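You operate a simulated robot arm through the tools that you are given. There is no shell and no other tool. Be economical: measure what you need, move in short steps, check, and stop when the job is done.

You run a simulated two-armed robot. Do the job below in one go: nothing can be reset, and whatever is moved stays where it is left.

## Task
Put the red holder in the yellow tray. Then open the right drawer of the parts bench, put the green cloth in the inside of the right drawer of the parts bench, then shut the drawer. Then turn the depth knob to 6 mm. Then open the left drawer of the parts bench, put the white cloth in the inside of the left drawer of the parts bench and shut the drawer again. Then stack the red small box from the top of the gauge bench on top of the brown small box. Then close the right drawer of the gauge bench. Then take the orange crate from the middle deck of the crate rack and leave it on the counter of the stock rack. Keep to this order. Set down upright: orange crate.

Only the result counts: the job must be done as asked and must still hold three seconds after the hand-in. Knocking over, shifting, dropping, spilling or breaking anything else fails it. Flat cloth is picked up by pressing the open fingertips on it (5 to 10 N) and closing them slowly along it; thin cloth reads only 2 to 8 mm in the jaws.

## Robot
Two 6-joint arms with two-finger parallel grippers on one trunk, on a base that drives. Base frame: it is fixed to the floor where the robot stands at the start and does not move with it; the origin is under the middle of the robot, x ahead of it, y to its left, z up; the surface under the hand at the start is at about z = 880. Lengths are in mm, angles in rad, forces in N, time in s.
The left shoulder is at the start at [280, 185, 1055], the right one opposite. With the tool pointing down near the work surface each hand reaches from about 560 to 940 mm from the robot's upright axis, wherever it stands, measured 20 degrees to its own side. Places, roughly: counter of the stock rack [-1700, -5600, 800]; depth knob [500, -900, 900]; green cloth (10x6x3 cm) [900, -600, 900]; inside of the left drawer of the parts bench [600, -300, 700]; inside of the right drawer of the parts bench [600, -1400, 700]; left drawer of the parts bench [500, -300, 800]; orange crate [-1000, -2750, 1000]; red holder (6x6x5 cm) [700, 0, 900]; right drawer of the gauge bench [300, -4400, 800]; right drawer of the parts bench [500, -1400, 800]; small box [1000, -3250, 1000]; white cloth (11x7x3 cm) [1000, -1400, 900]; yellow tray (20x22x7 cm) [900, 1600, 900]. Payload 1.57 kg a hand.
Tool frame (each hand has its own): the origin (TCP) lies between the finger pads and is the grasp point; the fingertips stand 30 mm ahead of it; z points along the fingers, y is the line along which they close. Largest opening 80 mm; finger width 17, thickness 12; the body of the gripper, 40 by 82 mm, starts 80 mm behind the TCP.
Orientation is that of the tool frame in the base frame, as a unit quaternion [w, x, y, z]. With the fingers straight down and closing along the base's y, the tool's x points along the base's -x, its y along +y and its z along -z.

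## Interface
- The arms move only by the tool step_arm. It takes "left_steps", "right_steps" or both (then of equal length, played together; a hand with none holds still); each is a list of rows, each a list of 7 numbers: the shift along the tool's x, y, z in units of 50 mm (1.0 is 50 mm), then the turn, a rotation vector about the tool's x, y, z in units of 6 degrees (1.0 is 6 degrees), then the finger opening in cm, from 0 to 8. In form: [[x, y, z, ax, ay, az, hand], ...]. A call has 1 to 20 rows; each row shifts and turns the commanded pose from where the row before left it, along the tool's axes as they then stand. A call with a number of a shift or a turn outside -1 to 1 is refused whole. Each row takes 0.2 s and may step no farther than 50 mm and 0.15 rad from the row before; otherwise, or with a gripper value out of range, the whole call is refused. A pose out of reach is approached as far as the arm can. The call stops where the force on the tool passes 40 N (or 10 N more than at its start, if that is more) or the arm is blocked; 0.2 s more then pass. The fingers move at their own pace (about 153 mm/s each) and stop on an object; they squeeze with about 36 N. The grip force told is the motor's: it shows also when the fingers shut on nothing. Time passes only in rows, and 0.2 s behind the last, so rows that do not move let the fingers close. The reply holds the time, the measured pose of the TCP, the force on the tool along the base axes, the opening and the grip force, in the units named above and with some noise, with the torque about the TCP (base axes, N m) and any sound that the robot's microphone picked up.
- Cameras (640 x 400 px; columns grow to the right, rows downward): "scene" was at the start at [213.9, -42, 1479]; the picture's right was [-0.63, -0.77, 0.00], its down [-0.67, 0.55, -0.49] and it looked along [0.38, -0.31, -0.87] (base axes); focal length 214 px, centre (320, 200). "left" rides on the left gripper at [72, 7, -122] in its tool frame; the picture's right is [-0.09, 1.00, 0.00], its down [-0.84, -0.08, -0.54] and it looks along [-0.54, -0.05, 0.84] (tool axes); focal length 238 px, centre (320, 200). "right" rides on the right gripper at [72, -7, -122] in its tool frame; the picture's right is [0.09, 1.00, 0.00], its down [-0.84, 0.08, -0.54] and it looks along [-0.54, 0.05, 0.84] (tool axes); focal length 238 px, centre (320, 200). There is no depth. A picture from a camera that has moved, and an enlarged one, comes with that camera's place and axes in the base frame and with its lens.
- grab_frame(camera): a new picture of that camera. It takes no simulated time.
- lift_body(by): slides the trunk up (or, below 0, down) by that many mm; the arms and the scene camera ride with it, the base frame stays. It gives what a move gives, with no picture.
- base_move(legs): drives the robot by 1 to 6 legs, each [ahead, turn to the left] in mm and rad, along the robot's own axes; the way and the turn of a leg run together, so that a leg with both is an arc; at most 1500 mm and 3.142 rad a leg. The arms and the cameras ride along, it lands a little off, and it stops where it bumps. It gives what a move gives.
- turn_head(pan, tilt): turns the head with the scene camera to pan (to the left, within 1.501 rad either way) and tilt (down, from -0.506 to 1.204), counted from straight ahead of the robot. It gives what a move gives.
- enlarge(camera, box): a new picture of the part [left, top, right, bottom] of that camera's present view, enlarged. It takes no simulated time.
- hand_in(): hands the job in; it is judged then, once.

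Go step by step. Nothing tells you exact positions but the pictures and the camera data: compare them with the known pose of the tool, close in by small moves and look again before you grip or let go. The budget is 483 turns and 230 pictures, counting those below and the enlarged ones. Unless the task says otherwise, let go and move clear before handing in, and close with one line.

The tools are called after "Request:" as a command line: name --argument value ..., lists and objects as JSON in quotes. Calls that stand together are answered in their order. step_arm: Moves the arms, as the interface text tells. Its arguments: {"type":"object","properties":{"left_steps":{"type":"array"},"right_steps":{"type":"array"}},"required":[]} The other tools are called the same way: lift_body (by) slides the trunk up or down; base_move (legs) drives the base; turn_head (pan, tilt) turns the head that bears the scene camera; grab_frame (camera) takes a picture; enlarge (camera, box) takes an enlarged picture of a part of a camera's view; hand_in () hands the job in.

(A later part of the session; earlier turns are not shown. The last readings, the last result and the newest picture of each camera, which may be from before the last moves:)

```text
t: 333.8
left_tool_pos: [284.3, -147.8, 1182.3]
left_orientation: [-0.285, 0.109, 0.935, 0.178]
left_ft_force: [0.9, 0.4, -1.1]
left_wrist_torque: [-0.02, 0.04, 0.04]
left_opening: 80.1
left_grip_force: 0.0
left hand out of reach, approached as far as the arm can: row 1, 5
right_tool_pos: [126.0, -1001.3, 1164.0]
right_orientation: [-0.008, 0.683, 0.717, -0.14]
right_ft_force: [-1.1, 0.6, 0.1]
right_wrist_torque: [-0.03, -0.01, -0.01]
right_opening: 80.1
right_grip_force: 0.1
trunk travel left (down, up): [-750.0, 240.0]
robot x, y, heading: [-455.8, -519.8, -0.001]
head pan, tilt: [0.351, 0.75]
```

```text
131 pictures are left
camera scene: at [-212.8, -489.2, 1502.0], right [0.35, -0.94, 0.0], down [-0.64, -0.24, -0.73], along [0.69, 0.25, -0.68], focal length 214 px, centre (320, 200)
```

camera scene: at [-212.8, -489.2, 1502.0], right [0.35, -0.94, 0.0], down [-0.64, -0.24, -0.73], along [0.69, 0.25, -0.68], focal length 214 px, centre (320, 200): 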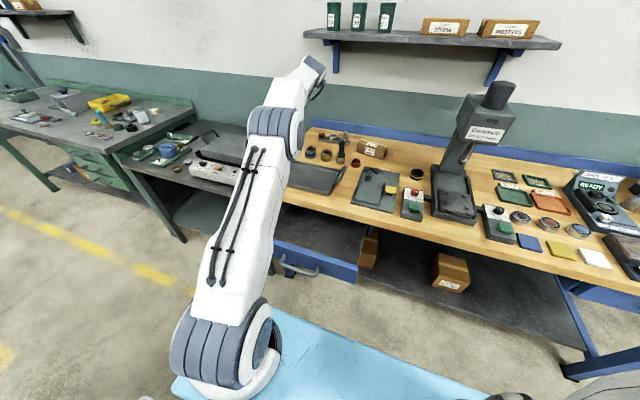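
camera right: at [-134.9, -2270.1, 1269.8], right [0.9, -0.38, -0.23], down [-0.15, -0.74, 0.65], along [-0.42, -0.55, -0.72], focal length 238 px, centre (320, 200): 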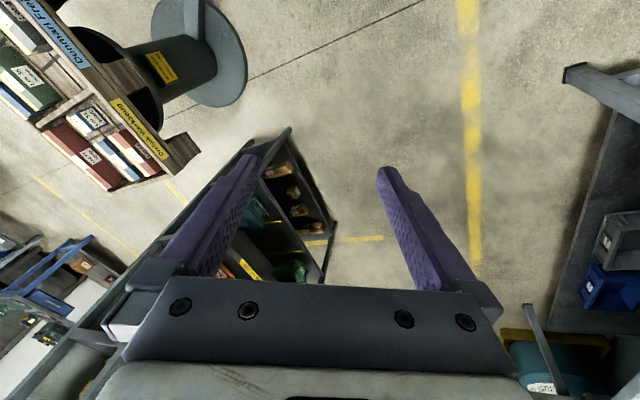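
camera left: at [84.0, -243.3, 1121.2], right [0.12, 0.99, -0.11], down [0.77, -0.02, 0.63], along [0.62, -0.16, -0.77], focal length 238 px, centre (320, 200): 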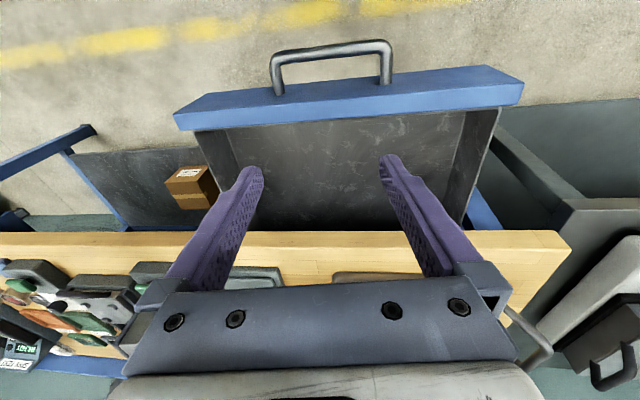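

The arm is now past elbow-straight. Extending fully with the hand being levelled, so it can come back elbow-up.

Request:
step_arm --left_steps '[[-0.7, 0.27, -0.44, 0, 0, 0, 8], [-0.7, 0.27, -0.44, 0, 0, 0, 8], [-0.7, 0.27, -0.44, 0, 0, 0, 8], [-0.7, 0.27, -0.44, 0, 0, 0, 8], [0, 0, 0, 0.4, -0.87, 0, 8], [0, 0, 0, 0.4, -0.87, 0, 8], [0, 0, 0, 0.4, -0.87, 0, 8], [0, 0, 0, 0.4, -0.87, 0, 8], [0, 0, 0, 0.4, -0.87, 0, 8], [0, 0, 0, 0.4, -0.87, 0, 8]]'

Request:
grab_frame --camera "scene"

```text
t: 336.0
left_tool_pos: [304.9, -148.8, 1127.1]
left_orientation: [-0.111, 0.119, 0.981, 0.107]
left_ft_force: [-0.5, -0.2, 0.0]
left_wrist_torque: [-0.02, 0.01, -0.01]
left_opening: 79.9
left_grip_force: 0.0
left hand out of reach, approached as far as the arm can: row 1, 2, 3, 4, 8, 9, 10
right_tool_pos: [127.1, -1000.7, 1164.5]
right_orientation: [-0.009, 0.683, 0.717, -0.139]
right_ft_force: [-0.3, -1.2, 0.3]
right_wrist_torque: [0.0, 0.02, 0.0]
right_opening: 79.9
right_grip_force: 0.1
trunk travel left (down, up): [-750.0, 240.0]
robot x, y, heading: [-452.2, -523.1, 0.005]
head pan, tilt: [0.351, 0.75]
```

```text
130 pictures are left
camera scene: at [-212.8, -489.4, 1502.0], right [0.35, -0.94, 0.0], down [-0.64, -0.24, -0.73], along [0.69, 0.25, -0.68], focal length 214 px, centre (320, 200)
```

scene: 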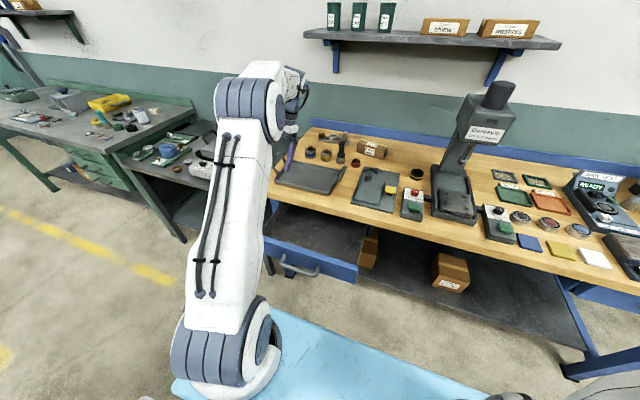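

Request:
step_arm --left_steps '[[0.237, -0.76, 0.41, 0, 0, 0, 8], [0.237, -0.76, 0.41, 0, 0, 0, 8], [0.237, -0.76, 0.41, 0, 0, 0, 8], [0.237, -0.76, 0.41, 0, 0, 0, 8], [0.237, -0.76, 0.41, 0, 0, 0, 8], [0.237, -0.76, 0.41, 0, 0, 0, 8]]'

```text
t: 337.4
left_tool_pos: [174.7, -251.9, 1014.1]
left_orientation: [-0.113, 0.126, 0.981, 0.095]
left_ft_force: [0.0, -0.5, -0.7]
left_wrist_torque: [-0.01, 0.01, -0.03]
left_opening: 80.3
left_grip_force: 0.1
left hand out of reach, approached as far as the arm can: row 4, 5, 6
right_tool_pos: [127.0, -1001.4, 1165.4]
right_orientation: [-0.009, 0.682, 0.718, -0.14]
right_ft_force: [-0.5, -0.6, 0.0]
right_wrist_torque: [-0.01, 0.04, -0.01]
right_opening: 79.9
right_grip_force: 0.0
trunk travel left (down, up): [-750.0, 240.0]
robot x, y, heading: [-451.8, -518.0, 0.008]
head pan, tilt: [0.351, 0.75]
```

Request:
step_arm --left_steps '[[0, 0, 0, -0.246, -0.158, 0.95, 8], [0, 0, 0, -0.246, -0.158, 0.95, 8], [0, 0, 0, -0.246, -0.158, 0.95, 8], [0, 0, 0, -0.246, -0.158, 0.95, 8], [0, 0, 0, -0.246, -0.158, 0.95, 8], [0, 0, 0, -0.246, -0.158, 0.95, 8], [0, 0, 0, -0.246, -0.158, 0.95, 8], [0, 0, 0, -0.246, -0.158, 0.95, 8], [0, 0, 0, -0.246, -0.158, 0.95, 8], [0, 0, 0, -0.246, -0.158, 0.95, 8], [0, 0, 0, -0.246, -0.158, 0.95, 8], [0, 0, 0, -0.246, -0.158, 0.95, 8], [0, 0, 0, -0.246, -0.158, 0.95, 8], [0, 0, 0, -0.246, -0.158, 0.95, 8], [0, 0, 0, -0.246, -0.158, 0.95, 8], [0, 0, 0, -0.246, -0.158, 0.95, 8], [0, 0, 0, -0.246, -0.158, 0.95, 8], [0, 0, 0, -0.246, -0.158, 0.95, 8], [0, 0, 0, -0.246, -0.158, 0.95, 8], [0, 0, 0, -0.246, -0.158, 0.95, 8]]'

```text
t: 341.6
left_tool_pos: [172.5, -257.6, 1011.1]
left_orientation: [0.01, 0.907, 0.39, 0.158]
left_ft_force: [-0.5, -0.5, -0.8]
left_wrist_torque: [-0.03, -0.01, -0.01]
left_opening: 79.8
left_grip_force: 0.0
left hand out of reach, approached as far as the arm can: row 20
right_tool_pos: [126.1, -1000.2, 1164.0]
right_orientation: [-0.01, 0.682, 0.717, -0.14]
right_ft_force: [0.3, -0.2, -0.8]
right_wrist_torque: [-0.01, -0.02, 0.01]
right_opening: 80.3
right_grip_force: 0.0
trunk travel left (down, up): [-750.0, 240.0]
robot x, y, heading: [-456.3, -517.8, 0.004]
head pan, tilt: [0.351, 0.75]
```

Request:
step_arm --left_steps '[[0, 0, 0, 0, 0, -1, 8], [0, 0, 0, 0, 0, -1, 8], [0, 0, 0, 0, 0, -1, 8], [0, 0, 0, 0, 0, -1, 8], [0, 0, 0, 0, 0, -1, 8], [0, 0, 0, 0, 0, -1, 8], [0, 0, 0, 0, 0, -1, 8], [0, 0, 0, 0, 0, -1, 8], [0, 0, 0, 0, 0, -1, 8], [0, 0, 0, 0, 0, -1, 8], [0, 0, 0, 0, 0, -1, 8], [0, 0, 0, 0, 0, -1, 8], [0, 0, 0, 0, 0, -1, 8], [0, 0, 0, 0, 0, -1, 8], [0, 0, 0, 0, 0, -1, 8], [0, 0, 0, 0, 0, -1, 8], [0, 0, 0, 0, 0, -1, 8], [0, 0, 0, 0, 0, -1, 8], [0, 0, 0, 0, 0, -1, 8], [0, 0, 0, 0, 0, -1, 8]]'

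```text
t: 345.8
left_tool_pos: [171.8, -259.7, 1009.1]
left_orientation: [0.142, 0.115, 0.981, 0.069]
left_ft_force: [0.1, 0.5, -0.8]
left_wrist_torque: [-0.01, 0.01, 0.02]
left_opening: 79.9
left_grip_force: 0.1
right_tool_pos: [126.7, -1001.1, 1164.8]
right_orientation: [-0.01, 0.682, 0.718, -0.138]
right_ft_force: [0.2, 0.3, 0.0]
right_wrist_torque: [0.01, 0.02, 0.0]
right_opening: 80.3
right_grip_force: 0.1
trunk travel left (down, up): [-750.0, 240.0]
robot x, y, heading: [-452.1, -524.1, 0.006]
head pan, tilt: [0.351, 0.75]
```

Request:
step_arm --left_steps '[[0, 0, 0, 0.263, -0.168, 0.94, 8], [0, 0, 0, 0.263, -0.168, 0.94, 8], [0, 0, 0, 0.263, -0.168, 0.94, 8], [0, 0, 0, 0.263, -0.168, 0.94, 8], [0, 0, 0, 0.263, -0.168, 0.94, 8], [0, 0, 0, 0.263, -0.168, 0.94, 8], [0, 0, 0, 0.263, -0.168, 0.94, 8], [0, 0, 0, 0.263, -0.168, 0.94, 8], [0, 0, 0, 0.263, -0.168, 0.94, 8], [0, 0, 0, 0.263, -0.168, 0.94, 8], [0, 0, 0, 0.263, -0.168, 0.94, 8], [0, 0, 0, 0.263, -0.168, 0.94, 8], [0, 0, 0, 0.263, -0.168, 0.94, 8], [0, 0, 0, 0.263, -0.168, 0.94, 8], [0, 0, 0, 0.263, -0.168, 0.94, 8], [0, 0, 0, 0.263, -0.168, 0.94, 8], [0, 0, 0, 0.263, -0.168, 0.94, 8], [0, 0, 0, 0.263, -0.168, 0.94, 8], [0, 0, 0, 0.263, -0.168, 0.94, 8], [0, 0, 0, 0.263, -0.168, 0.94, 8]]'

```text
t: 350.0
left_tool_pos: [120.2, -309.0, 907.4]
left_orientation: [0.138, 0.903, 0.396, -0.092]
left_ft_force: [-0.1, -0.9, -0.2]
left_wrist_torque: [0.02, -0.02, -0.01]
left_opening: 80.0
left_grip_force: 0.0
left hand out of reach, approached as far as the arm can: row 1, 2, 3, 4, 5, 6, 7, 8, 9, 10, 11, 12, 13, 14, 15, 17
right_tool_pos: [126.9, -1000.4, 1164.0]
right_orientation: [-0.01, 0.682, 0.718, -0.139]
right_ft_force: [0.6, 0.3, -0.3]
right_wrist_torque: [0.05, 0.0, 0.03]
right_opening: 80.1
right_grip_force: 0.0
trunk travel left (down, up): [-750.0, 240.0]
robot x, y, heading: [-451.8, -519.0, 0.005]
head pan, tilt: [0.351, 0.75]
```

Request:
step_arm --left_steps '[[0, 0, -0.5, 0, 0, -1, 8], [0, 0, -0.5, 0, 0, -1, 8], [0, 0, -0.3, 0, 0, -1, 8], [0, 0, 0, 0, 0, -1, 8], [0, 0, 0, 0, 0, -1, 8], [0, 0, 0, 0, 0, -1, 8], [0, 0, 0, 0, 0, -1, 8], [0, 0, 0, 0, 0, -1, 8], [0, 0, 0, 0, 0, -1, 8], [0, 0, 0, 0, 0, -1, 8], [0, 0, 0, 0, 0, -1, 8], [0, 0, 0, 0, 0, -1, 8], [0, 0, 0, 0, 0, -1, 8], [0, 0, 0, 0, 0, -1, 8], [0, 0, 0, 0, 0, -1, 8], [0, 0, 0, 0, 0, -1, 8], [0, 0, 0, 0, 0, -1, 8], [0, 0, 0, 0, 0, -1, 8], [0, 0, 0, 0, 0, -1, 8], [0, 0, 0, 0, 0, -1, 8]]'

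```text
t: 354.2
left_tool_pos: [-20.3, -301.7, 786.5]
left_orientation: [-0.011, 0.106, 0.981, -0.163]
left_ft_force: [0.1, 0.0, -0.5]
left_wrist_torque: [0.01, 0.0, 0.02]
left_opening: 80.1
left_grip_force: 0.1
left hand out of reach, approached as far as the arm can: row 1, 2, 3, 4, 5, 6, 7, 8, 9, 10, 11, 12, 13, 14, 15, 16, 17, 18, 19, 20
right_tool_pos: [127.0, -999.8, 1164.9]
right_orientation: [-0.009, 0.682, 0.718, -0.14]
right_ft_force: [0.5, -0.8, 0.4]
right_wrist_torque: [0.02, 0.02, 0.02]
right_opening: 80.0
right_grip_force: 0.1
trunk travel left (down, up): [-750.0, 240.0]
robot x, y, heading: [-453.7, -520.0, 0.002]
head pan, tilt: [0.351, 0.75]
```

Forearm geometry matters: I'll raise the hand, then extend it outward with this opposite lean and level it far out.

Request:
step_arm --left_steps '[[0.1, -0.29, -0.85, 0, 0, 0, 8], [0, -0.29, -0.85, 0, 0, 0, 8], [0, -0.29, -0.85, 0, 0, 0, 8], [0, -0.29, -0.85, 0, 0, 0, 8]]'

```text
t: 355.2
left_tool_pos: [-42.8, -249.6, 810.4]
left_orientation: [-0.012, 0.108, 0.981, -0.163]
left_ft_force: [0.3, -0.8, -0.2]
left_wrist_torque: [-0.03, -0.01, -0.01]
left_opening: 80.2
left_grip_force: 0.0
left hand out of reach, approached as far as the arm can: row 1, 2, 3, 4
right_tool_pos: [126.0, -1000.9, 1163.8]
right_orientation: [-0.009, 0.682, 0.718, -0.14]
right_ft_force: [0.4, -1.0, 0.3]
right_wrist_torque: [0.02, 0.02, 0.03]
right_opening: 80.1
right_grip_force: 0.0
trunk travel left (down, up): [-750.0, 240.0]
robot x, y, heading: [-453.0, -518.6, 0.003]
head pan, tilt: [0.351, 0.75]
```

Request:
grab_frame --camera "scene"

```text
129 pictures are left
camera scene: at [-213.0, -489.3, 1502.1], right [0.35, -0.94, 0.0], down [-0.64, -0.24, -0.73], along [0.69, 0.25, -0.68], focal length 214 px, centre (320, 200)
```

scene: 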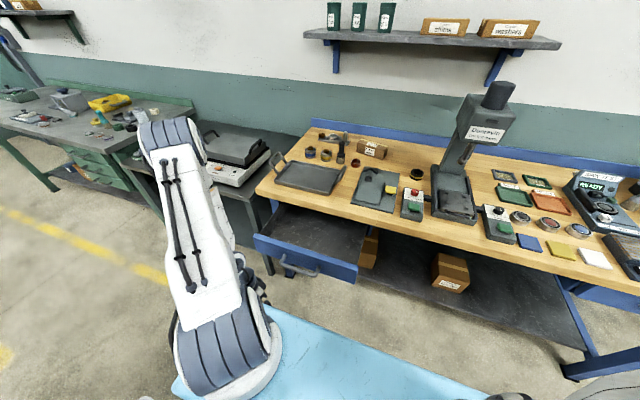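

Request:
step_arm --left_steps '[[0, 0.8, -0.3, 0, 0, 0, 8], [0, 0.8, -0.3, 0, 0, 0, 8], [0, 0.8, -0.3, 0, 0, 0, 8], [0, 0.8, -0.3, 0, 0, 0, 8], [0, 0.6, -0.6, 0, 0, 0, 8], [0, 0.6, -0.6, 0, 0, 0, 8]]'

```text
t: 356.6
left_tool_pos: [-91.0, -173.9, 769.9]
left_orientation: [-0.011, 0.107, 0.981, -0.16]
left_ft_force: [0.4, -0.6, -0.4]
left_wrist_torque: [-0.01, -0.02, -0.01]
left_opening: 79.8
left_grip_force: 0.1
left hand out of reach, approached as far as the arm can: row 1, 2, 3, 4, 5, 6
right_tool_pos: [126.4, -1000.7, 1163.8]
right_orientation: [-0.009, 0.683, 0.717, -0.141]
right_ft_force: [-0.7, -0.5, 0.0]
right_wrist_torque: [0.03, 0.0, -0.01]
right_opening: 80.1
right_grip_force: 0.1
trunk travel left (down, up): [-750.0, 240.0]
robot x, y, heading: [-454.5, -518.6, 0.008]
head pan, tilt: [0.351, 0.75]
```

Request:
step_arm --left_steps '[[0, 0, 0, 1, 0, 0, 8], [0, 0, 0, 1, 0, 0, 8], [0, 0, 0, 1, 0, 0, 8], [0, 0, 0, 1, 0, 0, 8]]'

Request:
step_arm --left_steps '[[0, 0, -0.8, 0, 0, 0, 8], [0, 0, -0.8, 0, 0, 0, 8], [0, 0, -0.8, 0, 0, 0, 8]]'

```text
t: 357.6
left_tool_pos: [-166.3, -325.4, 744.3]
left_orientation: [-0.034, 0.102, 0.927, -0.359]
left_ft_force: [0.3, -0.1, -0.4]
left_wrist_torque: [-0.01, 0.02, 0.01]
left_opening: 80.1
left_grip_force: 0.0
left hand out of reach, approached as far as the arm can: row 1, 2, 3, 4
right_tool_pos: [125.5, -1000.0, 1165.0]
right_orientation: [-0.01, 0.683, 0.717, -0.14]
right_ft_force: [0.2, -0.6, 0.3]
right_wrist_torque: [-0.02, 0.03, 0.0]
right_opening: 80.0
right_grip_force: 0.1
trunk travel left (down, up): [-750.0, 240.0]
robot x, y, heading: [-455.7, -519.0, 0.004]
head pan, tilt: [0.351, 0.75]
```

```text
t: 358.4
left_tool_pos: [-173.7, -329.2, 789.4]
left_orientation: [-0.035, 0.101, 0.925, -0.363]
left_ft_force: [-0.4, 0.2, -0.7]
left_wrist_torque: [-0.02, 0.01, 0.0]
left_opening: 80.1
left_grip_force: 0.0
left hand out of reach, approached as far as the arm can: row 1, 2, 3
right_tool_pos: [126.5, -1000.4, 1164.6]
right_orientation: [-0.01, 0.683, 0.717, -0.14]
right_ft_force: [-0.2, 0.1, 0.5]
right_wrist_torque: [0.02, -0.01, 0.01]
right_opening: 80.0
right_grip_force: 0.0
trunk travel left (down, up): [-750.0, 240.0]
robot x, y, heading: [-456.3, -520.8, -0.002]
head pan, tilt: [0.351, 0.75]
```

Request:
step_arm --left_steps '[[0, -0.4, -0.45, 0, -0.68, -0.73, 8], [0, -0.4, -0.45, 0, -0.68, -0.73, 8], [0, -0.4, -0.45, 0, -0.68, -0.73, 8], [0, -0.4, -0.45, 0, -0.68, -0.73, 8], [0, -0.4, -0.45, 0, -0.68, -0.73, 8], [0, -0.4, -0.45, 0, -0.68, -0.73, 8], [0, -0.4, -0.45, 0, -0.68, -0.73, 8], [0, -0.4, -0.45, 0, -0.68, -0.73, 8]]'

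```text
t: 360.2
left_tool_pos: [-215.2, -278.3, 846.9]
left_orientation: [0.024, -0.192, 0.921, -0.337]
left_ft_force: [0.1, 0.1, -0.5]
left_wrist_torque: [-0.01, -0.01, -0.01]
left_opening: 80.0
left_grip_force: 0.0
left hand out of reach, approached as far as the arm can: row 1, 2, 3, 4, 5, 6, 7, 8
right_tool_pos: [126.5, -1000.3, 1164.7]
right_orientation: [-0.009, 0.682, 0.718, -0.139]
right_ft_force: [0.1, 0.4, 0.4]
right_wrist_torque: [-0.03, 0.0, 0.03]
right_opening: 79.9
right_grip_force: 0.1
trunk travel left (down, up): [-750.0, 240.0]
robot x, y, heading: [-456.4, -518.4, 0.003]
head pan, tilt: [0.351, 0.75]
```

Request:
step_arm --left_steps '[[-0.5, -0.4, -0.3, 0.08, -0.63, -0.75, 8], [-0.5, -0.4, -0.3, 0.08, -0.63, -0.75, 8], [-0.5, -0.4, -0.3, 0.08, -0.63, -0.75, 8], [-0.5, -0.4, -0.3, 0.08, -0.63, -0.75, 8], [-0.5, -0.4, -0.3, 0.08, -0.63, -0.75, 8], [-0.5, -0.4, -0.3, 0.08, -0.63, -0.75, 8], [-0.5, -0.4, -0.3, 0.08, -0.63, -0.75, 8], [-0.5, -0.4, -0.3, 0.08, -0.63, -0.75, 8]]'

Request:
grab_frame --camera "scene"

```text
t: 362.0
left_tool_pos: [-128.6, -277.0, 769.9]
left_orientation: [0.107, -0.492, 0.818, -0.279]
left_ft_force: [0.1, 0.2, -0.4]
left_wrist_torque: [0.0, 0.03, 0.0]
left_opening: 80.0
left_grip_force: 0.1
left hand out of reach, approached as far as the arm can: row 1, 2, 3, 4, 5, 6, 7, 8
right_tool_pos: [126.7, -1000.1, 1165.3]
right_orientation: [-0.01, 0.682, 0.717, -0.14]
right_ft_force: [0.1, -0.2, -0.4]
right_wrist_torque: [-0.02, 0.0, 0.0]
right_opening: 80.1
right_grip_force: 0.0
trunk travel left (down, up): [-750.0, 240.0]
robot x, y, heading: [-454.0, -515.4, -0.002]
head pan, tilt: [0.351, 0.75]
```

```text
128 pictures are left
camera scene: at [-213.2, -489.3, 1502.1], right [0.35, -0.94, 0.0], down [-0.64, -0.24, -0.73], along [0.69, 0.25, -0.68], focal length 214 px, centre (320, 200)
```

scene: 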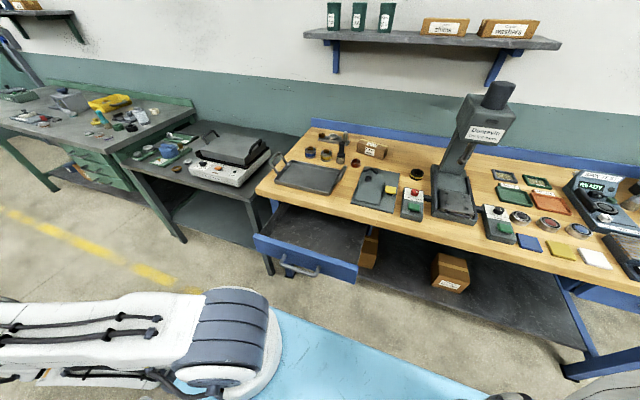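

Request:
step_arm --left_steps '[[-0.47, -0.06, -0.62, 0, 0, 0, 8], [-0.47, -0.06, -0.62, 0, 0, 0, 8], [-0.47, -0.06, -0.62, 0, 0, 0, 8], [-0.47, -0.06, -0.62, 0, 0, 0, 8], [-0.47, -0.06, -0.62, 0, 0, 0, 8], [-0.47, -0.06, -0.62, 0, 0, 0, 8]]'

Request:
turn_head --pan 0.9 --tilt 0.75

Request:
grab_frame --camera "scene"

```text
t: 363.4
left_tool_pos: [-128.8, -277.2, 768.5]
left_orientation: [0.107, -0.491, 0.818, -0.279]
left_ft_force: [-0.6, 0.7, -0.4]
left_wrist_torque: [0.02, -0.05, -0.01]
left_opening: 80.0
left_grip_force: 0.0
left hand out of reach, approached as far as the arm can: row 1, 2, 3, 4, 5, 6
right_tool_pos: [126.6, -1001.0, 1163.6]
right_orientation: [-0.009, 0.682, 0.717, -0.14]
right_ft_force: [1.4, 0.2, 0.1]
right_wrist_torque: [-0.01, 0.03, -0.03]
right_opening: 80.1
right_grip_force: 0.1
trunk travel left (down, up): [-750.0, 240.0]
robot x, y, heading: [-457.5, -519.9, 0.003]
head pan, tilt: [0.351, 0.75]
```

```text
t: 364.4
left_tool_pos: [-128.8, -277.9, 769.7]
left_orientation: [0.107, -0.491, 0.818, -0.28]
left_ft_force: [0.2, -0.1, -0.2]
left_wrist_torque: [0.02, 0.02, 0.01]
left_opening: 80.0
left_grip_force: 0.1
right_tool_pos: [126.5, -999.7, 1164.4]
right_orientation: [-0.01, 0.682, 0.718, -0.139]
right_ft_force: [-0.2, -0.6, -0.2]
right_wrist_torque: [-0.02, 0.01, -0.01]
right_opening: 79.8
right_grip_force: 0.1
trunk travel left (down, up): [-750.0, 240.0]
robot x, y, heading: [-454.9, -516.9, 0.008]
head pan, tilt: [0.901, 0.75]
```

```text
127 pictures are left
camera scene: at [-239.6, -453.0, 1502.1], right [0.79, -0.62, 0.0], down [-0.42, -0.54, -0.73], along [0.45, 0.57, -0.68], focal length 214 px, centre (320, 200)
```

scene: 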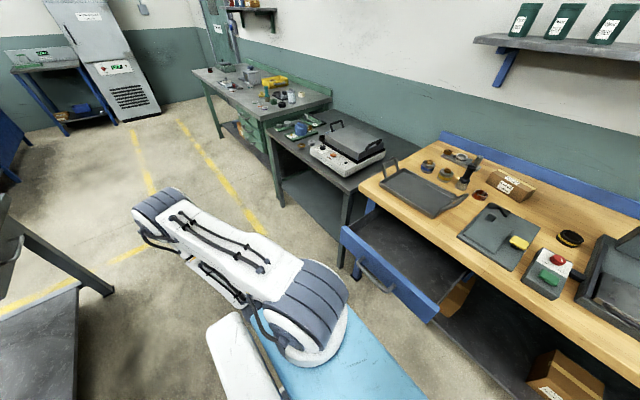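

Request:
step_arm --left_steps '[[-0.1, 0.5, 0.7, 0, 0, 0, 8], [-0.1, 0.5, 0.7, 0, 0, 0, 8], [-0.58, 0.55, 0.28, 0, 0, 0, 8], [-0.58, 0.55, 0.28, 0, 0, 0, 8], [-0.58, 0.55, 0.28, 0, 0, 0, 8]]'

```text
t: 365.6
left_tool_pos: [-125.7, -288.4, 628.8]
left_orientation: [0.104, -0.491, 0.82, -0.275]
left_ft_force: [-0.3, 0.5, -0.1]
left_wrist_torque: [0.0, 0.01, 0.01]
left_opening: 79.9
left_grip_force: 0.1
left hand out of reach, approached as far as the arm can: row 2, 3, 4, 5
right_tool_pos: [127.6, -1001.0, 1163.7]
right_orientation: [-0.009, 0.683, 0.717, -0.14]
right_ft_force: [-0.1, 0.9, -0.7]
right_wrist_torque: [0.04, -0.01, -0.03]
right_opening: 79.7
right_grip_force: 0.0
trunk travel left (down, up): [-750.0, 240.0]
robot x, y, heading: [-454.0, -518.4, 0.004]
head pan, tilt: [0.901, 0.75]
```

I believe the wrist pitch sign is flipped, with forward-tilted poses being the free ones. Rotating the hand to a forward tilt, then bringing it up and out in front.

Request:
step_arm --left_steps '[[0, 0, 0, 0.1, -0.55, -0.82, 8], [0, 0, 0, 0.1, -0.55, -0.82, 8], [0, 0, 0, 0.1, -0.55, -0.82, 8], [0, 0, 0, 0.1, -0.55, -0.82, 8], [0, 0, 0, 0.1, -0.55, -0.82, 8], [0, 0, 0, 0.1, -0.55, -0.82, 8]]'

```text
t: 366.9
left_tool_pos: [-57.1, -335.6, 663.5]
left_orientation: [-0.179, 0.691, -0.667, 0.214]
left_ft_force: [0.4, 0.0, 0.3]
left_wrist_torque: [0.0, -0.01, -0.03]
left_opening: 79.8
left_grip_force: 0.0
left hand out of reach, approached as far as the arm can: row 1, 2, 3, 4, 5, 6
right_tool_pos: [125.9, -999.5, 1163.6]
right_orientation: [-0.01, 0.683, 0.717, -0.14]
right_ft_force: [0.0, -0.4, 0.0]
right_wrist_torque: [0.02, -0.02, -0.02]
right_opening: 80.1
right_grip_force: 0.0
trunk travel left (down, up): [-750.0, 240.0]
robot x, y, heading: [-455.4, -522.1, 0.009]
head pan, tilt: [0.901, 0.75]
```

Request:
step_arm --left_steps '[[0, -0.5, -0.8, 0, 0, 0, 8], [0, -0.5, -0.8, 0, 0, 0, 8], [0, -0.5, -0.8, 0, 0, 0, 8], [0, -0.5, -0.8, 0, 0, 0, 8], [0, -0.5, -0.8, 0, 0, 0, 8], [0, -0.5, -0.8, 0, 0, 0, 8]]'

```text
t: 368.4
left_tool_pos: [-61.0, -321.0, 718.5]
left_orientation: [-0.18, 0.69, -0.667, 0.215]
left_ft_force: [0.1, -0.8, -0.6]
left_wrist_torque: [0.0, -0.03, -0.01]
left_opening: 79.9
left_grip_force: 0.1
left hand out of reach, approached as far as the arm can: row 2, 3, 4, 5, 6
right_tool_pos: [127.0, -1000.3, 1164.8]
right_orientation: [-0.009, 0.682, 0.718, -0.14]
right_ft_force: [-0.5, 0.6, 0.6]
right_wrist_torque: [-0.01, 0.0, -0.03]
right_opening: 80.1
right_grip_force: 0.0
trunk travel left (down, up): [-750.0, 240.0]
robot x, y, heading: [-449.8, -514.0, 0.001]
head pan, tilt: [0.901, 0.75]
```

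Raising the trunk so the hand clears the drawer, then extending forward.

Request:
lift_body --by 235

Request:
step_arm --left_steps '[[0, -0.7, 0.45, 0, 0, 0, 8], [0, -0.7, 0.45, 0, 0, 0, 8], [0, -0.7, 0.45, 0, 0, 0, 8], [0, -0.7, 0.45, 0, 0, 0, 8]]'

Request:
grab_frame --camera "scene"

```text
t: 370.8
left_tool_pos: [-61.6, -319.8, 953.6]
left_orientation: [-0.18, 0.691, -0.667, 0.215]
left_ft_force: [-0.4, -1.1, -1.0]
left_wrist_torque: [0.02, 0.02, -0.01]
left_opening: 79.8
left_grip_force: 0.0
right_tool_pos: [126.7, -1000.5, 1399.2]
right_orientation: [-0.01, 0.683, 0.717, -0.14]
right_ft_force: [0.4, -0.3, -0.6]
right_wrist_torque: [0.0, 0.02, -0.01]
right_opening: 79.9
right_grip_force: 0.1
trunk travel left (down, up): [-985.0, 5.0]
robot x, y, heading: [-455.2, -521.3, 0.002]
head pan, tilt: [0.901, 0.75]
```

```text
t: 371.8
left_tool_pos: [-44.9, -362.4, 952.4]
left_orientation: [-0.181, 0.69, -0.667, 0.215]
left_ft_force: [0.5, -0.3, 0.0]
left_wrist_torque: [0.02, 0.0, -0.02]
left_opening: 79.9
left_grip_force: 0.1
left hand out of reach, approached as far as the arm can: row 1, 2, 3, 4
right_tool_pos: [126.5, -999.7, 1398.1]
right_orientation: [-0.01, 0.682, 0.718, -0.139]
right_ft_force: [-0.8, 0.3, -0.3]
right_wrist_torque: [0.0, 0.01, 0.02]
right_opening: 80.1
right_grip_force: 0.1
trunk travel left (down, up): [-985.0, 5.0]
robot x, y, heading: [-454.5, -515.0, 0.003]
head pan, tilt: [0.901, 0.75]
```

```text
126 pictures are left
camera scene: at [-239.7, -453.0, 1737.1], right [0.79, -0.62, 0.0], down [-0.42, -0.54, -0.73], along [0.45, 0.57, -0.68], focal length 214 px, centre (320, 200)
```

scene: 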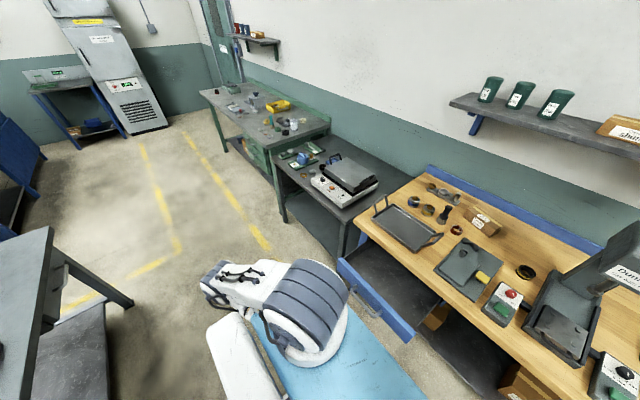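

Request:
step_arm --left_steps '[[-0.3, -0.7, 0.4, 0, 0, 0, 8], [-0.3, -0.7, 0.4, 0, 0, 0, 8], [-0.3, -0.7, 0.4, 0, 0, 0, 8], [-0.3, -0.7, 0.4, 0, 0, 0, 8], [-0.3, -0.7, 0.4, 0, 0, 0, 8], [-0.3, -0.7, 0.4, 0, 0, 0, 8], [-0.3, -0.7, 0.4, 0, 0, 0, 8], [-0.3, -0.7, 0.4, 0, 0, 0, 8]]'

```text
t: 373.6
left_tool_pos: [-44.4, -362.5, 953.4]
left_orientation: [-0.181, 0.69, -0.667, 0.214]
left_ft_force: [-0.3, -0.1, -0.2]
left_wrist_torque: [-0.01, -0.01, 0.0]
left_opening: 79.8
left_grip_force: 0.0
left hand out of reach, approached as far as the arm can: row 1, 2, 3, 4, 5, 6, 7, 8
right_tool_pos: [126.0, -1000.7, 1399.7]
right_orientation: [-0.009, 0.683, 0.717, -0.14]
right_ft_force: [0.2, 0.5, 0.2]
right_wrist_torque: [-0.01, 0.03, -0.02]
right_opening: 79.9
right_grip_force: 0.1
trunk travel left (down, up): [-985.0, 5.0]
robot x, y, heading: [-453.6, -519.6, 0.006]
head pan, tilt: [0.901, 0.75]
```

Request:
step_arm --left_steps '[[0, 0, 0, 1, 0, 0, 8], [0, 0, 0, 1, 0, 0, 8], [0, 0, 0, 1, 0, 0, 8], [0, 0, 0, 1, 0, 0, 8], [0, 0, 0, 1, 0, 0, 8]]'

Request:
step_arm --left_steps '[[0, -0.3, 0.8, 0, 0, 0, 8], [0, -0.3, 0.8, 0, 0, 0, 8], [0, -0.3, 0.8, 0, 0, 0, 8]]'

```text
t: 374.8
left_tool_pos: [62.2, -427.1, 978.0]
left_orientation: [-0.351, 0.619, -0.592, 0.379]
left_ft_force: [-0.2, 0.6, -0.4]
left_wrist_torque: [-0.01, 0.02, -0.03]
left_opening: 80.0
left_grip_force: 0.1
left hand out of reach, approached as far as the arm can: row 1, 2, 3, 4, 5
right_tool_pos: [125.5, -1000.8, 1398.5]
right_orientation: [-0.009, 0.682, 0.718, -0.14]
right_ft_force: [-0.1, 0.2, 0.4]
right_wrist_torque: [0.02, 0.02, 0.02]
right_opening: 80.0
right_grip_force: 0.1
trunk travel left (down, up): [-985.0, 5.0]
robot x, y, heading: [-454.2, -517.8, 0.006]
head pan, tilt: [0.901, 0.75]
```

```text
t: 375.6
left_tool_pos: [77.3, -459.6, 966.6]
left_orientation: [-0.352, 0.621, -0.589, 0.38]
left_ft_force: [-0.3, 0.2, -0.2]
left_wrist_torque: [0.03, 0.04, 0.01]
left_opening: 80.0
left_grip_force: 0.0
left hand out of reach, approached as far as the arm can: row 1, 2, 3
right_tool_pos: [126.3, -999.4, 1398.8]
right_orientation: [-0.009, 0.682, 0.718, -0.139]
right_ft_force: [-0.3, -0.2, 0.3]
right_wrist_torque: [0.02, 0.01, -0.01]
right_opening: 79.8
right_grip_force: 0.0
trunk travel left (down, up): [-985.0, 5.0]
robot x, y, heading: [-456.3, -518.1, 0.003]
head pan, tilt: [0.901, 0.75]
```

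Tilting the hand further forward swings the forearm outward. Continuing.

Request:
step_arm --left_steps '[[0, 0, 0, 1, 0, 0, 8], [0, 0, 0, 1, 0, 0, 8], [0, 0, 0, 1, 0, 0, 8], [0, 0, 0, 1, 0, 0, 8], [0, 0, 0, 1, 0, 0, 8], [0, 0, 0, 1, 0, 0, 8]]'

Request:
turn_head --pan 0.6 --tilt 0.75

Request:
grab_frame --camera "scene"

```text
t: 377.0
left_tool_pos: [120.5, -499.0, 1136.2]
left_orientation: [-0.528, 0.481, -0.447, 0.539]
left_ft_force: [0.5, -1.1, 0.2]
left_wrist_torque: [-0.02, 0.0, 0.02]
left_opening: 79.9
left_grip_force: 0.1
left hand out of reach, approached as far as the arm can: row 1, 2, 3, 4, 5, 6
right_tool_pos: [126.1, -1001.0, 1399.7]
right_orientation: [-0.01, 0.682, 0.718, -0.139]
right_ft_force: [1.2, 0.5, 0.8]
right_wrist_torque: [0.0, 0.02, 0.0]
right_opening: 79.9
right_grip_force: 0.1
trunk travel left (down, up): [-985.0, 5.0]
robot x, y, heading: [-454.5, -518.1, 0.006]
head pan, tilt: [0.901, 0.75]
```

```text
t: 377.8
left_tool_pos: [121.0, -498.0, 1135.8]
left_orientation: [-0.527, 0.481, -0.447, 0.539]
left_ft_force: [-0.5, -0.2, -0.2]
left_wrist_torque: [0.05, 0.03, -0.02]
left_opening: 80.0
left_grip_force: 0.0
right_tool_pos: [126.4, -1000.5, 1399.3]
right_orientation: [-0.01, 0.682, 0.718, -0.139]
right_ft_force: [-0.7, -0.3, -0.4]
right_wrist_torque: [0.0, -0.04, 0.02]
right_opening: 80.1
right_grip_force: 0.0
trunk travel left (down, up): [-985.0, 5.0]
robot x, y, heading: [-454.2, -521.3, 0.001]
head pan, tilt: [0.6, 0.75]
```

```text
125 pictures are left
camera scene: at [-222.7, -471.0, 1737.1], right [0.57, -0.82, 0.0], down [-0.56, -0.39, -0.73], along [0.6, 0.42, -0.68], focal length 214 px, centre (320, 200)
```

scene: 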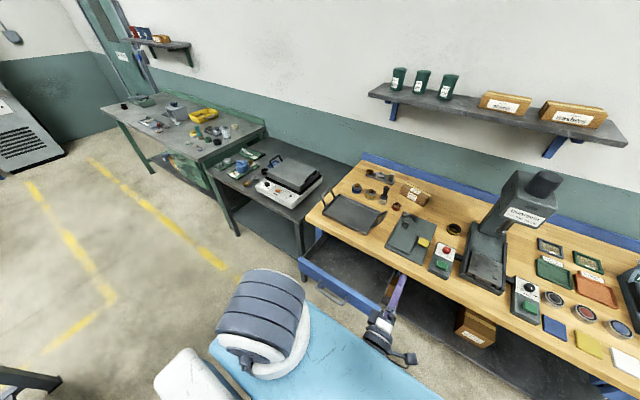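

Request:
step_arm --left_steps '[[0, 0, 0.8, 0, 0, 0, 8], [0, 0, 0.8, 0, 0, 0, 8], [0, 0, 0.8, 0, 0, 0, 8], [0, -0.5, 0.5, 0, 0, 0, 8], [0, -0.5, 0.5, 0, 0, 0, 8]]'

```text
t: 379.0
left_tool_pos: [116.2, -489.3, 1192.4]
left_orientation: [-0.526, 0.481, -0.443, 0.543]
left_ft_force: [0.7, 0.2, 0.1]
left_wrist_torque: [0.02, -0.02, -0.01]
left_opening: 80.3
left_grip_force: 0.1
left hand out of reach, approached as far as the arm can: row 1, 2, 3, 4, 5
right_tool_pos: [126.8, -1001.3, 1399.1]
right_orientation: [-0.009, 0.683, 0.717, -0.14]
right_ft_force: [0.8, -0.2, 0.5]
right_wrist_torque: [0.03, 0.01, 0.01]
right_opening: 79.8
right_grip_force: 0.1
trunk travel left (down, up): [-985.0, 5.0]
robot x, y, heading: [-450.1, -521.1, 0.004]
head pan, tilt: [0.6, 0.75]
```

Request:
step_arm --left_steps '[[0, -0.9, 0, 0, 0, 0, 8], [0, -0.9, 0, 0, 0, 0, 8], [0, -0.9, 0, 0, 0, 0, 8], [0, -0.9, 0, 0, 0, 0, 8], [0, -0.9, 0, 0, 0, 0, 8], [0, -0.9, 0, 0, 0, 0, 8]]'

Request:
step_arm --left_steps '[[0, 0, 0.8, 0, 0, 0, 8], [0, 0, 0.8, 0, 0, 0, 8], [0, 0, 0.8, 0, 0, 0, 8]]'

Request:
grab_frame --camera "scene"

```text
t: 380.4
left_tool_pos: [96.8, -480.8, 1231.0]
left_orientation: [-0.53, 0.48, -0.445, 0.54]
left_ft_force: [0.4, -0.4, -0.3]
left_wrist_torque: [-0.05, 0.0, -0.03]
left_opening: 80.0
left_grip_force: 0.1
left hand out of reach, approached as far as the arm can: row 1, 2, 3, 4, 5, 6
right_tool_pos: [126.0, -1000.8, 1400.3]
right_orientation: [-0.009, 0.682, 0.718, -0.139]
right_ft_force: [-0.6, -0.3, -0.3]
right_wrist_torque: [0.01, 0.01, 0.0]
right_opening: 80.0
right_grip_force: 0.0
trunk travel left (down, up): [-985.0, 5.0]
robot x, y, heading: [-458.8, -517.5, 0.005]
head pan, tilt: [0.6, 0.75]
```

```text
t: 381.2
left_tool_pos: [109.1, -476.4, 1231.9]
left_orientation: [-0.528, 0.481, -0.442, 0.542]
left_ft_force: [-0.5, -0.6, 0.4]
left_wrist_torque: [0.0, -0.01, 0.01]
left_opening: 79.8
left_grip_force: 0.1
left hand out of reach, approached as far as the arm can: row 1, 2, 3
right_tool_pos: [127.7, -1001.6, 1400.1]
right_orientation: [-0.009, 0.683, 0.717, -0.139]
right_ft_force: [0.2, -0.6, 0.2]
right_wrist_torque: [0.0, 0.0, 0.0]
right_opening: 80.2
right_grip_force: 0.0
trunk travel left (down, up): [-985.0, 5.0]
robot x, y, heading: [-452.8, -517.4, 0.005]
head pan, tilt: [0.6, 0.75]
```

```text
124 pictures are left
camera scene: at [-222.6, -471.1, 1737.1], right [0.57, -0.82, 0.0], down [-0.56, -0.39, -0.73], along [0.6, 0.42, -0.68], focal length 214 px, centre (320, 200)
```

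scene: 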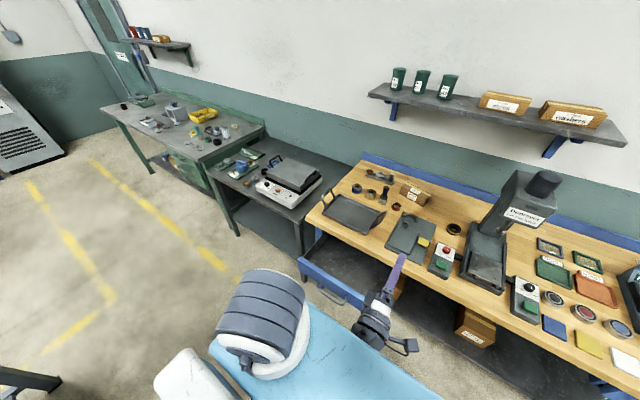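

Request:
step_arm --left_steps '[[0, 0, 0, 1, 0, 0, 8], [0, 0, 0, 1, 0, 0, 8], [0, 0, 0, 1, 0, 0, 8], [0, 0, 0, 1, 0, 0, 8], [0, 0, 0, 1, 0, 0, 8], [0, 0, 0, 1, 0, 0, 8]]'

Request:
step_arm --left_steps '[[0, 0, 0.8, 0, 0, 0, 8], [0, 0, 0.8, 0, 0, 0, 8], [0, 0, 0.8, 0, 0, 0, 8], [0, 0, 0.8, 0, 0, 0, 8]]'

```text
t: 382.6
left_tool_pos: [60.3, -480.5, 1327.2]
left_orientation: [0.653, -0.3, 0.279, -0.637]
left_ft_force: [0.0, 0.1, -0.3]
left_wrist_torque: [0.03, -0.03, -0.02]
left_opening: 80.1
left_grip_force: 0.0
left hand out of reach, approached as far as the arm can: row 1, 2, 3, 4, 5, 6
right_tool_pos: [127.6, -1000.2, 1399.7]
right_orientation: [-0.009, 0.682, 0.718, -0.14]
right_ft_force: [0.6, 0.3, 0.8]
right_wrist_torque: [-0.01, 0.0, 0.02]
right_opening: 79.9
right_grip_force: 0.1
trunk travel left (down, up): [-985.0, 5.0]
robot x, y, heading: [-455.0, -518.8, 0.008]
head pan, tilt: [0.6, 0.75]
```

```text
t: 383.8
left_tool_pos: [59.6, -485.5, 1325.8]
left_orientation: [0.657, -0.285, 0.294, -0.633]
left_ft_force: [-0.1, 0.0, -0.5]
left_wrist_torque: [0.04, 0.02, 0.03]
left_opening: 80.0
left_grip_force: 0.1
left hand out of reach, approached as far as the arm can: row 1, 2, 3, 4
right_tool_pos: [126.3, -1000.5, 1399.2]
right_orientation: [-0.009, 0.682, 0.718, -0.14]
right_ft_force: [-0.6, 0.0, 0.0]
right_wrist_torque: [0.01, -0.01, -0.02]
right_opening: 79.9
right_grip_force: 0.0
trunk travel left (down, up): [-985.0, 5.0]
robot x, y, heading: [-455.4, -512.5, 0.006]
head pan, tilt: [0.6, 0.75]
stopped in row 4 (left hand): the arm was blocked; the commanded pose is now the measured one
```

The tool-roll joint is likely at its end stop. Unwinding it with +roll.

Request:
step_arm --left_steps '[[0, 0, 0, 0, 0, 1, 8], [0, 0, 0, 0, 0, 1, 8], [0, 0, 0, 0, 0, 1, 8], [0, 0, 0, 0, 0, 1, 8], [0, 0, 0, 0, 0, 1, 8], [0, 0, 0, 0, 0, 1, 8], [0, 0, 0, 0, 0, 1, 8], [0, 0, 0, 0, 0, 1, 8], [0, 0, 0, 0, 0, 1, 8], [0, 0, 0, 0, 0, 1, 8], [0, 0, 0, 0, 0, 1, 8], [0, 0, 0, 0, 0, 1, 8], [0, 0, 0, 0, 0, 1, 8], [0, 0, 0, 0, 0, 1, 8], [0, 0, 0, 0, 0, 1, 8]]'

Request:
step_arm --left_steps '[[0, 0, 0.8, 0, 0, 0, 8], [0, 0, 0.8, 0, 0, 0, 8]]'

```text
t: 387.0
left_tool_pos: [59.6, -488.3, 1324.9]
left_orientation: [0.912, 0.006, 0.411, 0.017]
left_ft_force: [0.2, 0.0, 0.8]
left_wrist_torque: [-0.03, 0.02, 0.01]
left_opening: 79.8
left_grip_force: 0.1
right_tool_pos: [126.8, -1000.0, 1398.3]
right_orientation: [-0.009, 0.683, 0.717, -0.139]
right_ft_force: [0.6, -1.3, -0.5]
right_wrist_torque: [0.01, 0.02, -0.01]
right_opening: 80.0
right_grip_force: 0.1
trunk travel left (down, up): [-985.0, 5.0]
robot x, y, heading: [-454.9, -516.9, 0.003]
head pan, tilt: [0.6, 0.75]
```

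```text
t: 387.8
left_tool_pos: [63.0, -497.0, 1321.7]
left_orientation: [0.905, 0.039, 0.423, 0.031]
left_ft_force: [0.3, -0.1, 0.5]
left_wrist_torque: [-0.02, 0.0, 0.02]
left_opening: 79.7
left_grip_force: 0.2
left hand out of reach, approached as far as the arm can: row 1, 2
right_tool_pos: [127.2, -1001.3, 1398.6]
right_orientation: [-0.009, 0.682, 0.718, -0.138]
right_ft_force: [0.2, 0.0, -0.9]
right_wrist_torque: [-0.01, 0.02, 0.01]
right_opening: 80.1
right_grip_force: 0.1
trunk travel left (down, up): [-985.0, 5.0]
robot x, y, heading: [-454.2, -520.5, 0.006]
head pan, tilt: [0.6, 0.75]
stopped in row 2 (left hand): the arm was blocked; the commanded pose is now the measured one
```

Request:
step_arm --left_steps '[[0, 0, 0, 0, 1, 0, 8], [0, 0, 0, 0, 1, 0, 8], [0, 0, 0, 0, 1, 0, 8], [0, 0, 0, 0, 1, 0, 8], [0, 0, 0, 0, 1, 0, 8], [0, 0, 0, 0, 1, 0, 8], [0, 0, 0, 0, 1, 0, 8], [0, 0, 0, 0, 1, 0, 8]]'

Request:
step_arm --left_steps '[[0, 0.5, 0.5, 0, 0, 0, 8], [0, 0.5, 0.5, 0, 0, 0, 8], [0, 0.5, 0.5, 0, 0, 0, 8]]'

Request:
grab_frame --camera "scene"

```text
t: 388.4
left_tool_pos: [67.4, -505.3, 1284.2]
left_orientation: [0.853, 0.061, 0.517, 0.05]
left_ft_force: [17.0, 0.6, 3.6]
left_wrist_torque: [0.01, -0.28, -0.24]
left_opening: 79.9
left_grip_force: 0.0
left hand out of reach, approached as far as the arm can: row 2, 3
right_tool_pos: [125.1, -1000.2, 1399.3]
right_orientation: [-0.009, 0.683, 0.717, -0.139]
right_ft_force: [-0.1, -0.9, 0.8]
right_wrist_torque: [-0.01, 0.01, -0.01]
right_opening: 80.1
right_grip_force: 0.0
trunk travel left (down, up): [-985.0, 5.0]
robot x, y, heading: [-450.5, -518.7, -0.003]
head pan, tilt: [0.6, 0.75]
stopped in row 3 (left hand): the force on the tool passed its limit at 93 N (the readings are from after the stop); the commanded pose is now the measured one
```

```text
t: 389.2
left_tool_pos: [87.5, -490.8, 1287.2]
left_orientation: [0.849, 0.072, 0.521, 0.058]
left_ft_force: [1.4, -0.5, 0.4]
left_wrist_torque: [-0.01, 0.01, 0.02]
left_opening: 80.0
left_grip_force: 0.1
left hand out of reach, approached as far as the arm can: row 1, 2, 3
right_tool_pos: [126.3, -1000.1, 1398.5]
right_orientation: [-0.009, 0.682, 0.718, -0.139]
right_ft_force: [0.3, -0.3, -0.2]
right_wrist_torque: [0.0, -0.05, -0.02]
right_opening: 80.1
right_grip_force: 0.1
trunk travel left (down, up): [-985.0, 5.0]
robot x, y, heading: [-452.9, -517.5, 0.006]
head pan, tilt: [0.6, 0.75]
```

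```text
123 pictures are left
camera scene: at [-222.6, -471.1, 1737.1], right [0.57, -0.82, 0.0], down [-0.56, -0.39, -0.73], along [0.6, 0.42, -0.68], focal length 214 px, centre (320, 200)
```

scene: 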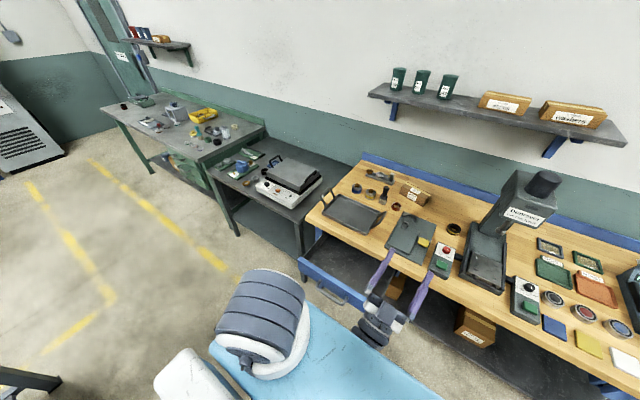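

Request:
step_arm --left_steps '[[0, 0, 0, 0, 0, 1, 8], [0, 0, 0, 0, 0, 1, 8], [0, 0, 0, 0, 0, 1, 8], [0, 0, 0, 0, 0, 1, 8], [0, 0, 0, 0, 0, 1, 8], [0, 0, 0, 0, 0, 1, 8], [0, 0, 0, 0, 0, 1, 8], [0, 0, 0, 0, 0, 1, 8], [0, 0, 0, 0, 0, 1, 8], [0, 0, 0, 0, 0, 1, 8], [0, 0, 0, 0, 0, 1, 8], [0, 0, 0, 0, 0, 1, 8], [0, 0, 0, 0, 0, 1, 8], [0, 0, 0, 0, 0, 1, 8], [0, 0, 0, 0, 0, 1, 8]]'

Request:
step_arm --left_steps '[[0.8, 0, 0, 0, 0, 0, 8], [0.8, 0, 0, 0, 0, 0, 8], [0.8, 0, 0, 0, 0, 0, 8], [0.8, 0, 0, 0, 0, 0, 8]]'

```text
t: 392.4
left_tool_pos: [85.9, -492.2, 1287.1]
left_orientation: [0.56, 0.422, 0.316, 0.64]
left_ft_force: [0.6, 1.2, 0.1]
left_wrist_torque: [-0.01, -0.02, 0.01]
left_opening: 79.8
left_grip_force: 0.0
right_tool_pos: [125.6, -1000.8, 1399.0]
right_orientation: [-0.009, 0.682, 0.718, -0.14]
right_ft_force: [0.3, -0.4, -0.5]
right_wrist_torque: [-0.01, -0.01, 0.02]
right_opening: 79.7
right_grip_force: 0.0
trunk travel left (down, up): [-985.0, 5.0]
robot x, y, heading: [-455.2, -520.0, 0.005]
head pan, tilt: [0.6, 0.75]
```

```text
t: 393.4
left_tool_pos: [39.7, -381.1, 1248.6]
left_orientation: [0.57, 0.407, 0.321, 0.638]
left_ft_force: [0.2, -0.9, 0.3]
left_wrist_torque: [0.0, 0.0, 0.0]
left_opening: 79.8
left_grip_force: 0.0
left hand out of reach, approached as far as the arm can: row 1, 2, 3, 4
right_tool_pos: [126.3, -1000.2, 1398.9]
right_orientation: [-0.01, 0.683, 0.717, -0.14]
right_ft_force: [0.4, 0.0, -0.5]
right_wrist_torque: [0.0, 0.0, 0.03]
right_opening: 79.9
right_grip_force: 0.1
trunk travel left (down, up): [-985.0, 5.0]
robot x, y, heading: [-452.7, -519.9, 0.006]
head pan, tilt: [0.6, 0.75]
```

Request:
step_arm --left_steps '[[0.3, 0, 0, 1, 0, 0, 8], [0.3, 0, 0, 1, 0, 0, 8], [0.3, 0, 0, 1, 0, 0, 8], [0.3, 0, 0, 1, 0, 0, 8], [0.3, 0, 0, 1, 0, 0, 8], [0, 0, 0, 1, 0, 0, 8], [0, 0, 0, 1, 0, 0, 8]]'

Request:
turn_head --pan 0.8 --tilt 0.9

Request:
grab_frame --camera "scene"

```text
t: 395.0
left_tool_pos: [48.6, -324.7, 1099.8]
left_orientation: [0.401, 0.573, 0.511, 0.499]
left_ft_force: [0.3, -0.7, 0.2]
left_wrist_torque: [0.03, 0.01, 0.0]
left_opening: 79.9
left_grip_force: 0.1
left hand out of reach, approached as far as the arm can: row 1, 2, 3, 4, 5, 6, 7
right_tool_pos: [127.4, -1001.4, 1398.1]
right_orientation: [-0.01, 0.683, 0.717, -0.14]
right_ft_force: [0.2, -1.2, -0.5]
right_wrist_torque: [0.01, 0.07, 0.0]
right_opening: 80.0
right_grip_force: 0.2
trunk travel left (down, up): [-985.0, 5.0]
robot x, y, heading: [-453.7, -519.7, 0.009]
head pan, tilt: [0.6, 0.75]
```

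```text
t: 395.8
left_tool_pos: [46.6, -323.3, 1100.0]
left_orientation: [0.401, 0.573, 0.512, 0.499]
left_ft_force: [0.2, 0.1, 0.6]
left_wrist_torque: [0.01, 0.0, 0.02]
left_opening: 79.9
left_grip_force: 0.1
right_tool_pos: [124.9, -1000.5, 1398.8]
right_orientation: [-0.01, 0.682, 0.717, -0.14]
right_ft_force: [-1.1, -0.3, -0.2]
right_wrist_torque: [0.02, 0.0, -0.01]
right_opening: 79.8
right_grip_force: 0.0
trunk travel left (down, up): [-985.0, 5.0]
robot x, y, heading: [-451.6, -518.7, 0.003]
head pan, tilt: [0.799, 0.901]
```

```text
122 pictures are left
camera scene: at [-238.2, -463.8, 1725.2], right [0.72, -0.69, 0.0], down [-0.54, -0.56, -0.62], along [0.43, 0.45, -0.78], focal length 214 px, centre (320, 200)
```

scene: 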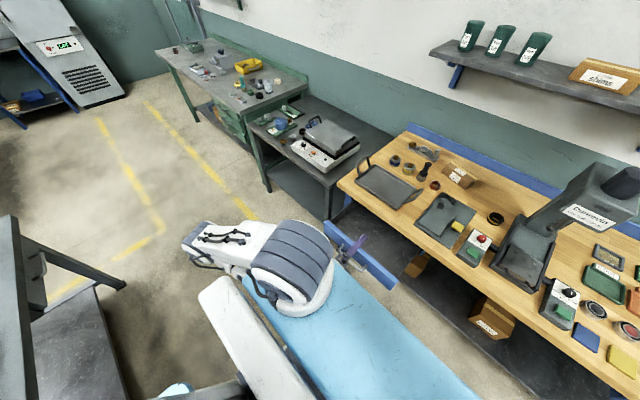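

Request:
step_arm --left_steps '[[0, 0, 0.8, 0, 0, 0, 8], [0, 0, 0.8, 0, 0, 0, 8], [0, 0, 0.8, 0, 0, 0, 8], [0, 0, 0.8, 0, 0, 0, 8], [0, 0, 0.8, 0, 0, 0, 8]]'

```text
t: 396.9
left_tool_pos: [67.5, -371.4, 1069.3]
left_orientation: [0.397, 0.575, 0.515, 0.496]
left_ft_force: [0.5, -0.2, 0.3]
left_wrist_torque: [0.02, -0.02, 0.01]
left_opening: 80.0
left_grip_force: 0.0
left hand out of reach, approached as far as the arm can: row 1, 2, 3, 4, 5
right_tool_pos: [126.9, -1000.4, 1399.9]
right_orientation: [-0.01, 0.683, 0.717, -0.14]
right_ft_force: [-0.6, -0.2, 0.7]
right_wrist_torque: [-0.01, 0.03, 0.0]
right_opening: 79.9
right_grip_force: 0.0
trunk travel left (down, up): [-985.0, 5.0]
robot x, y, heading: [-452.2, -516.4, 0.006]
head pan, tilt: [0.799, 0.901]
```

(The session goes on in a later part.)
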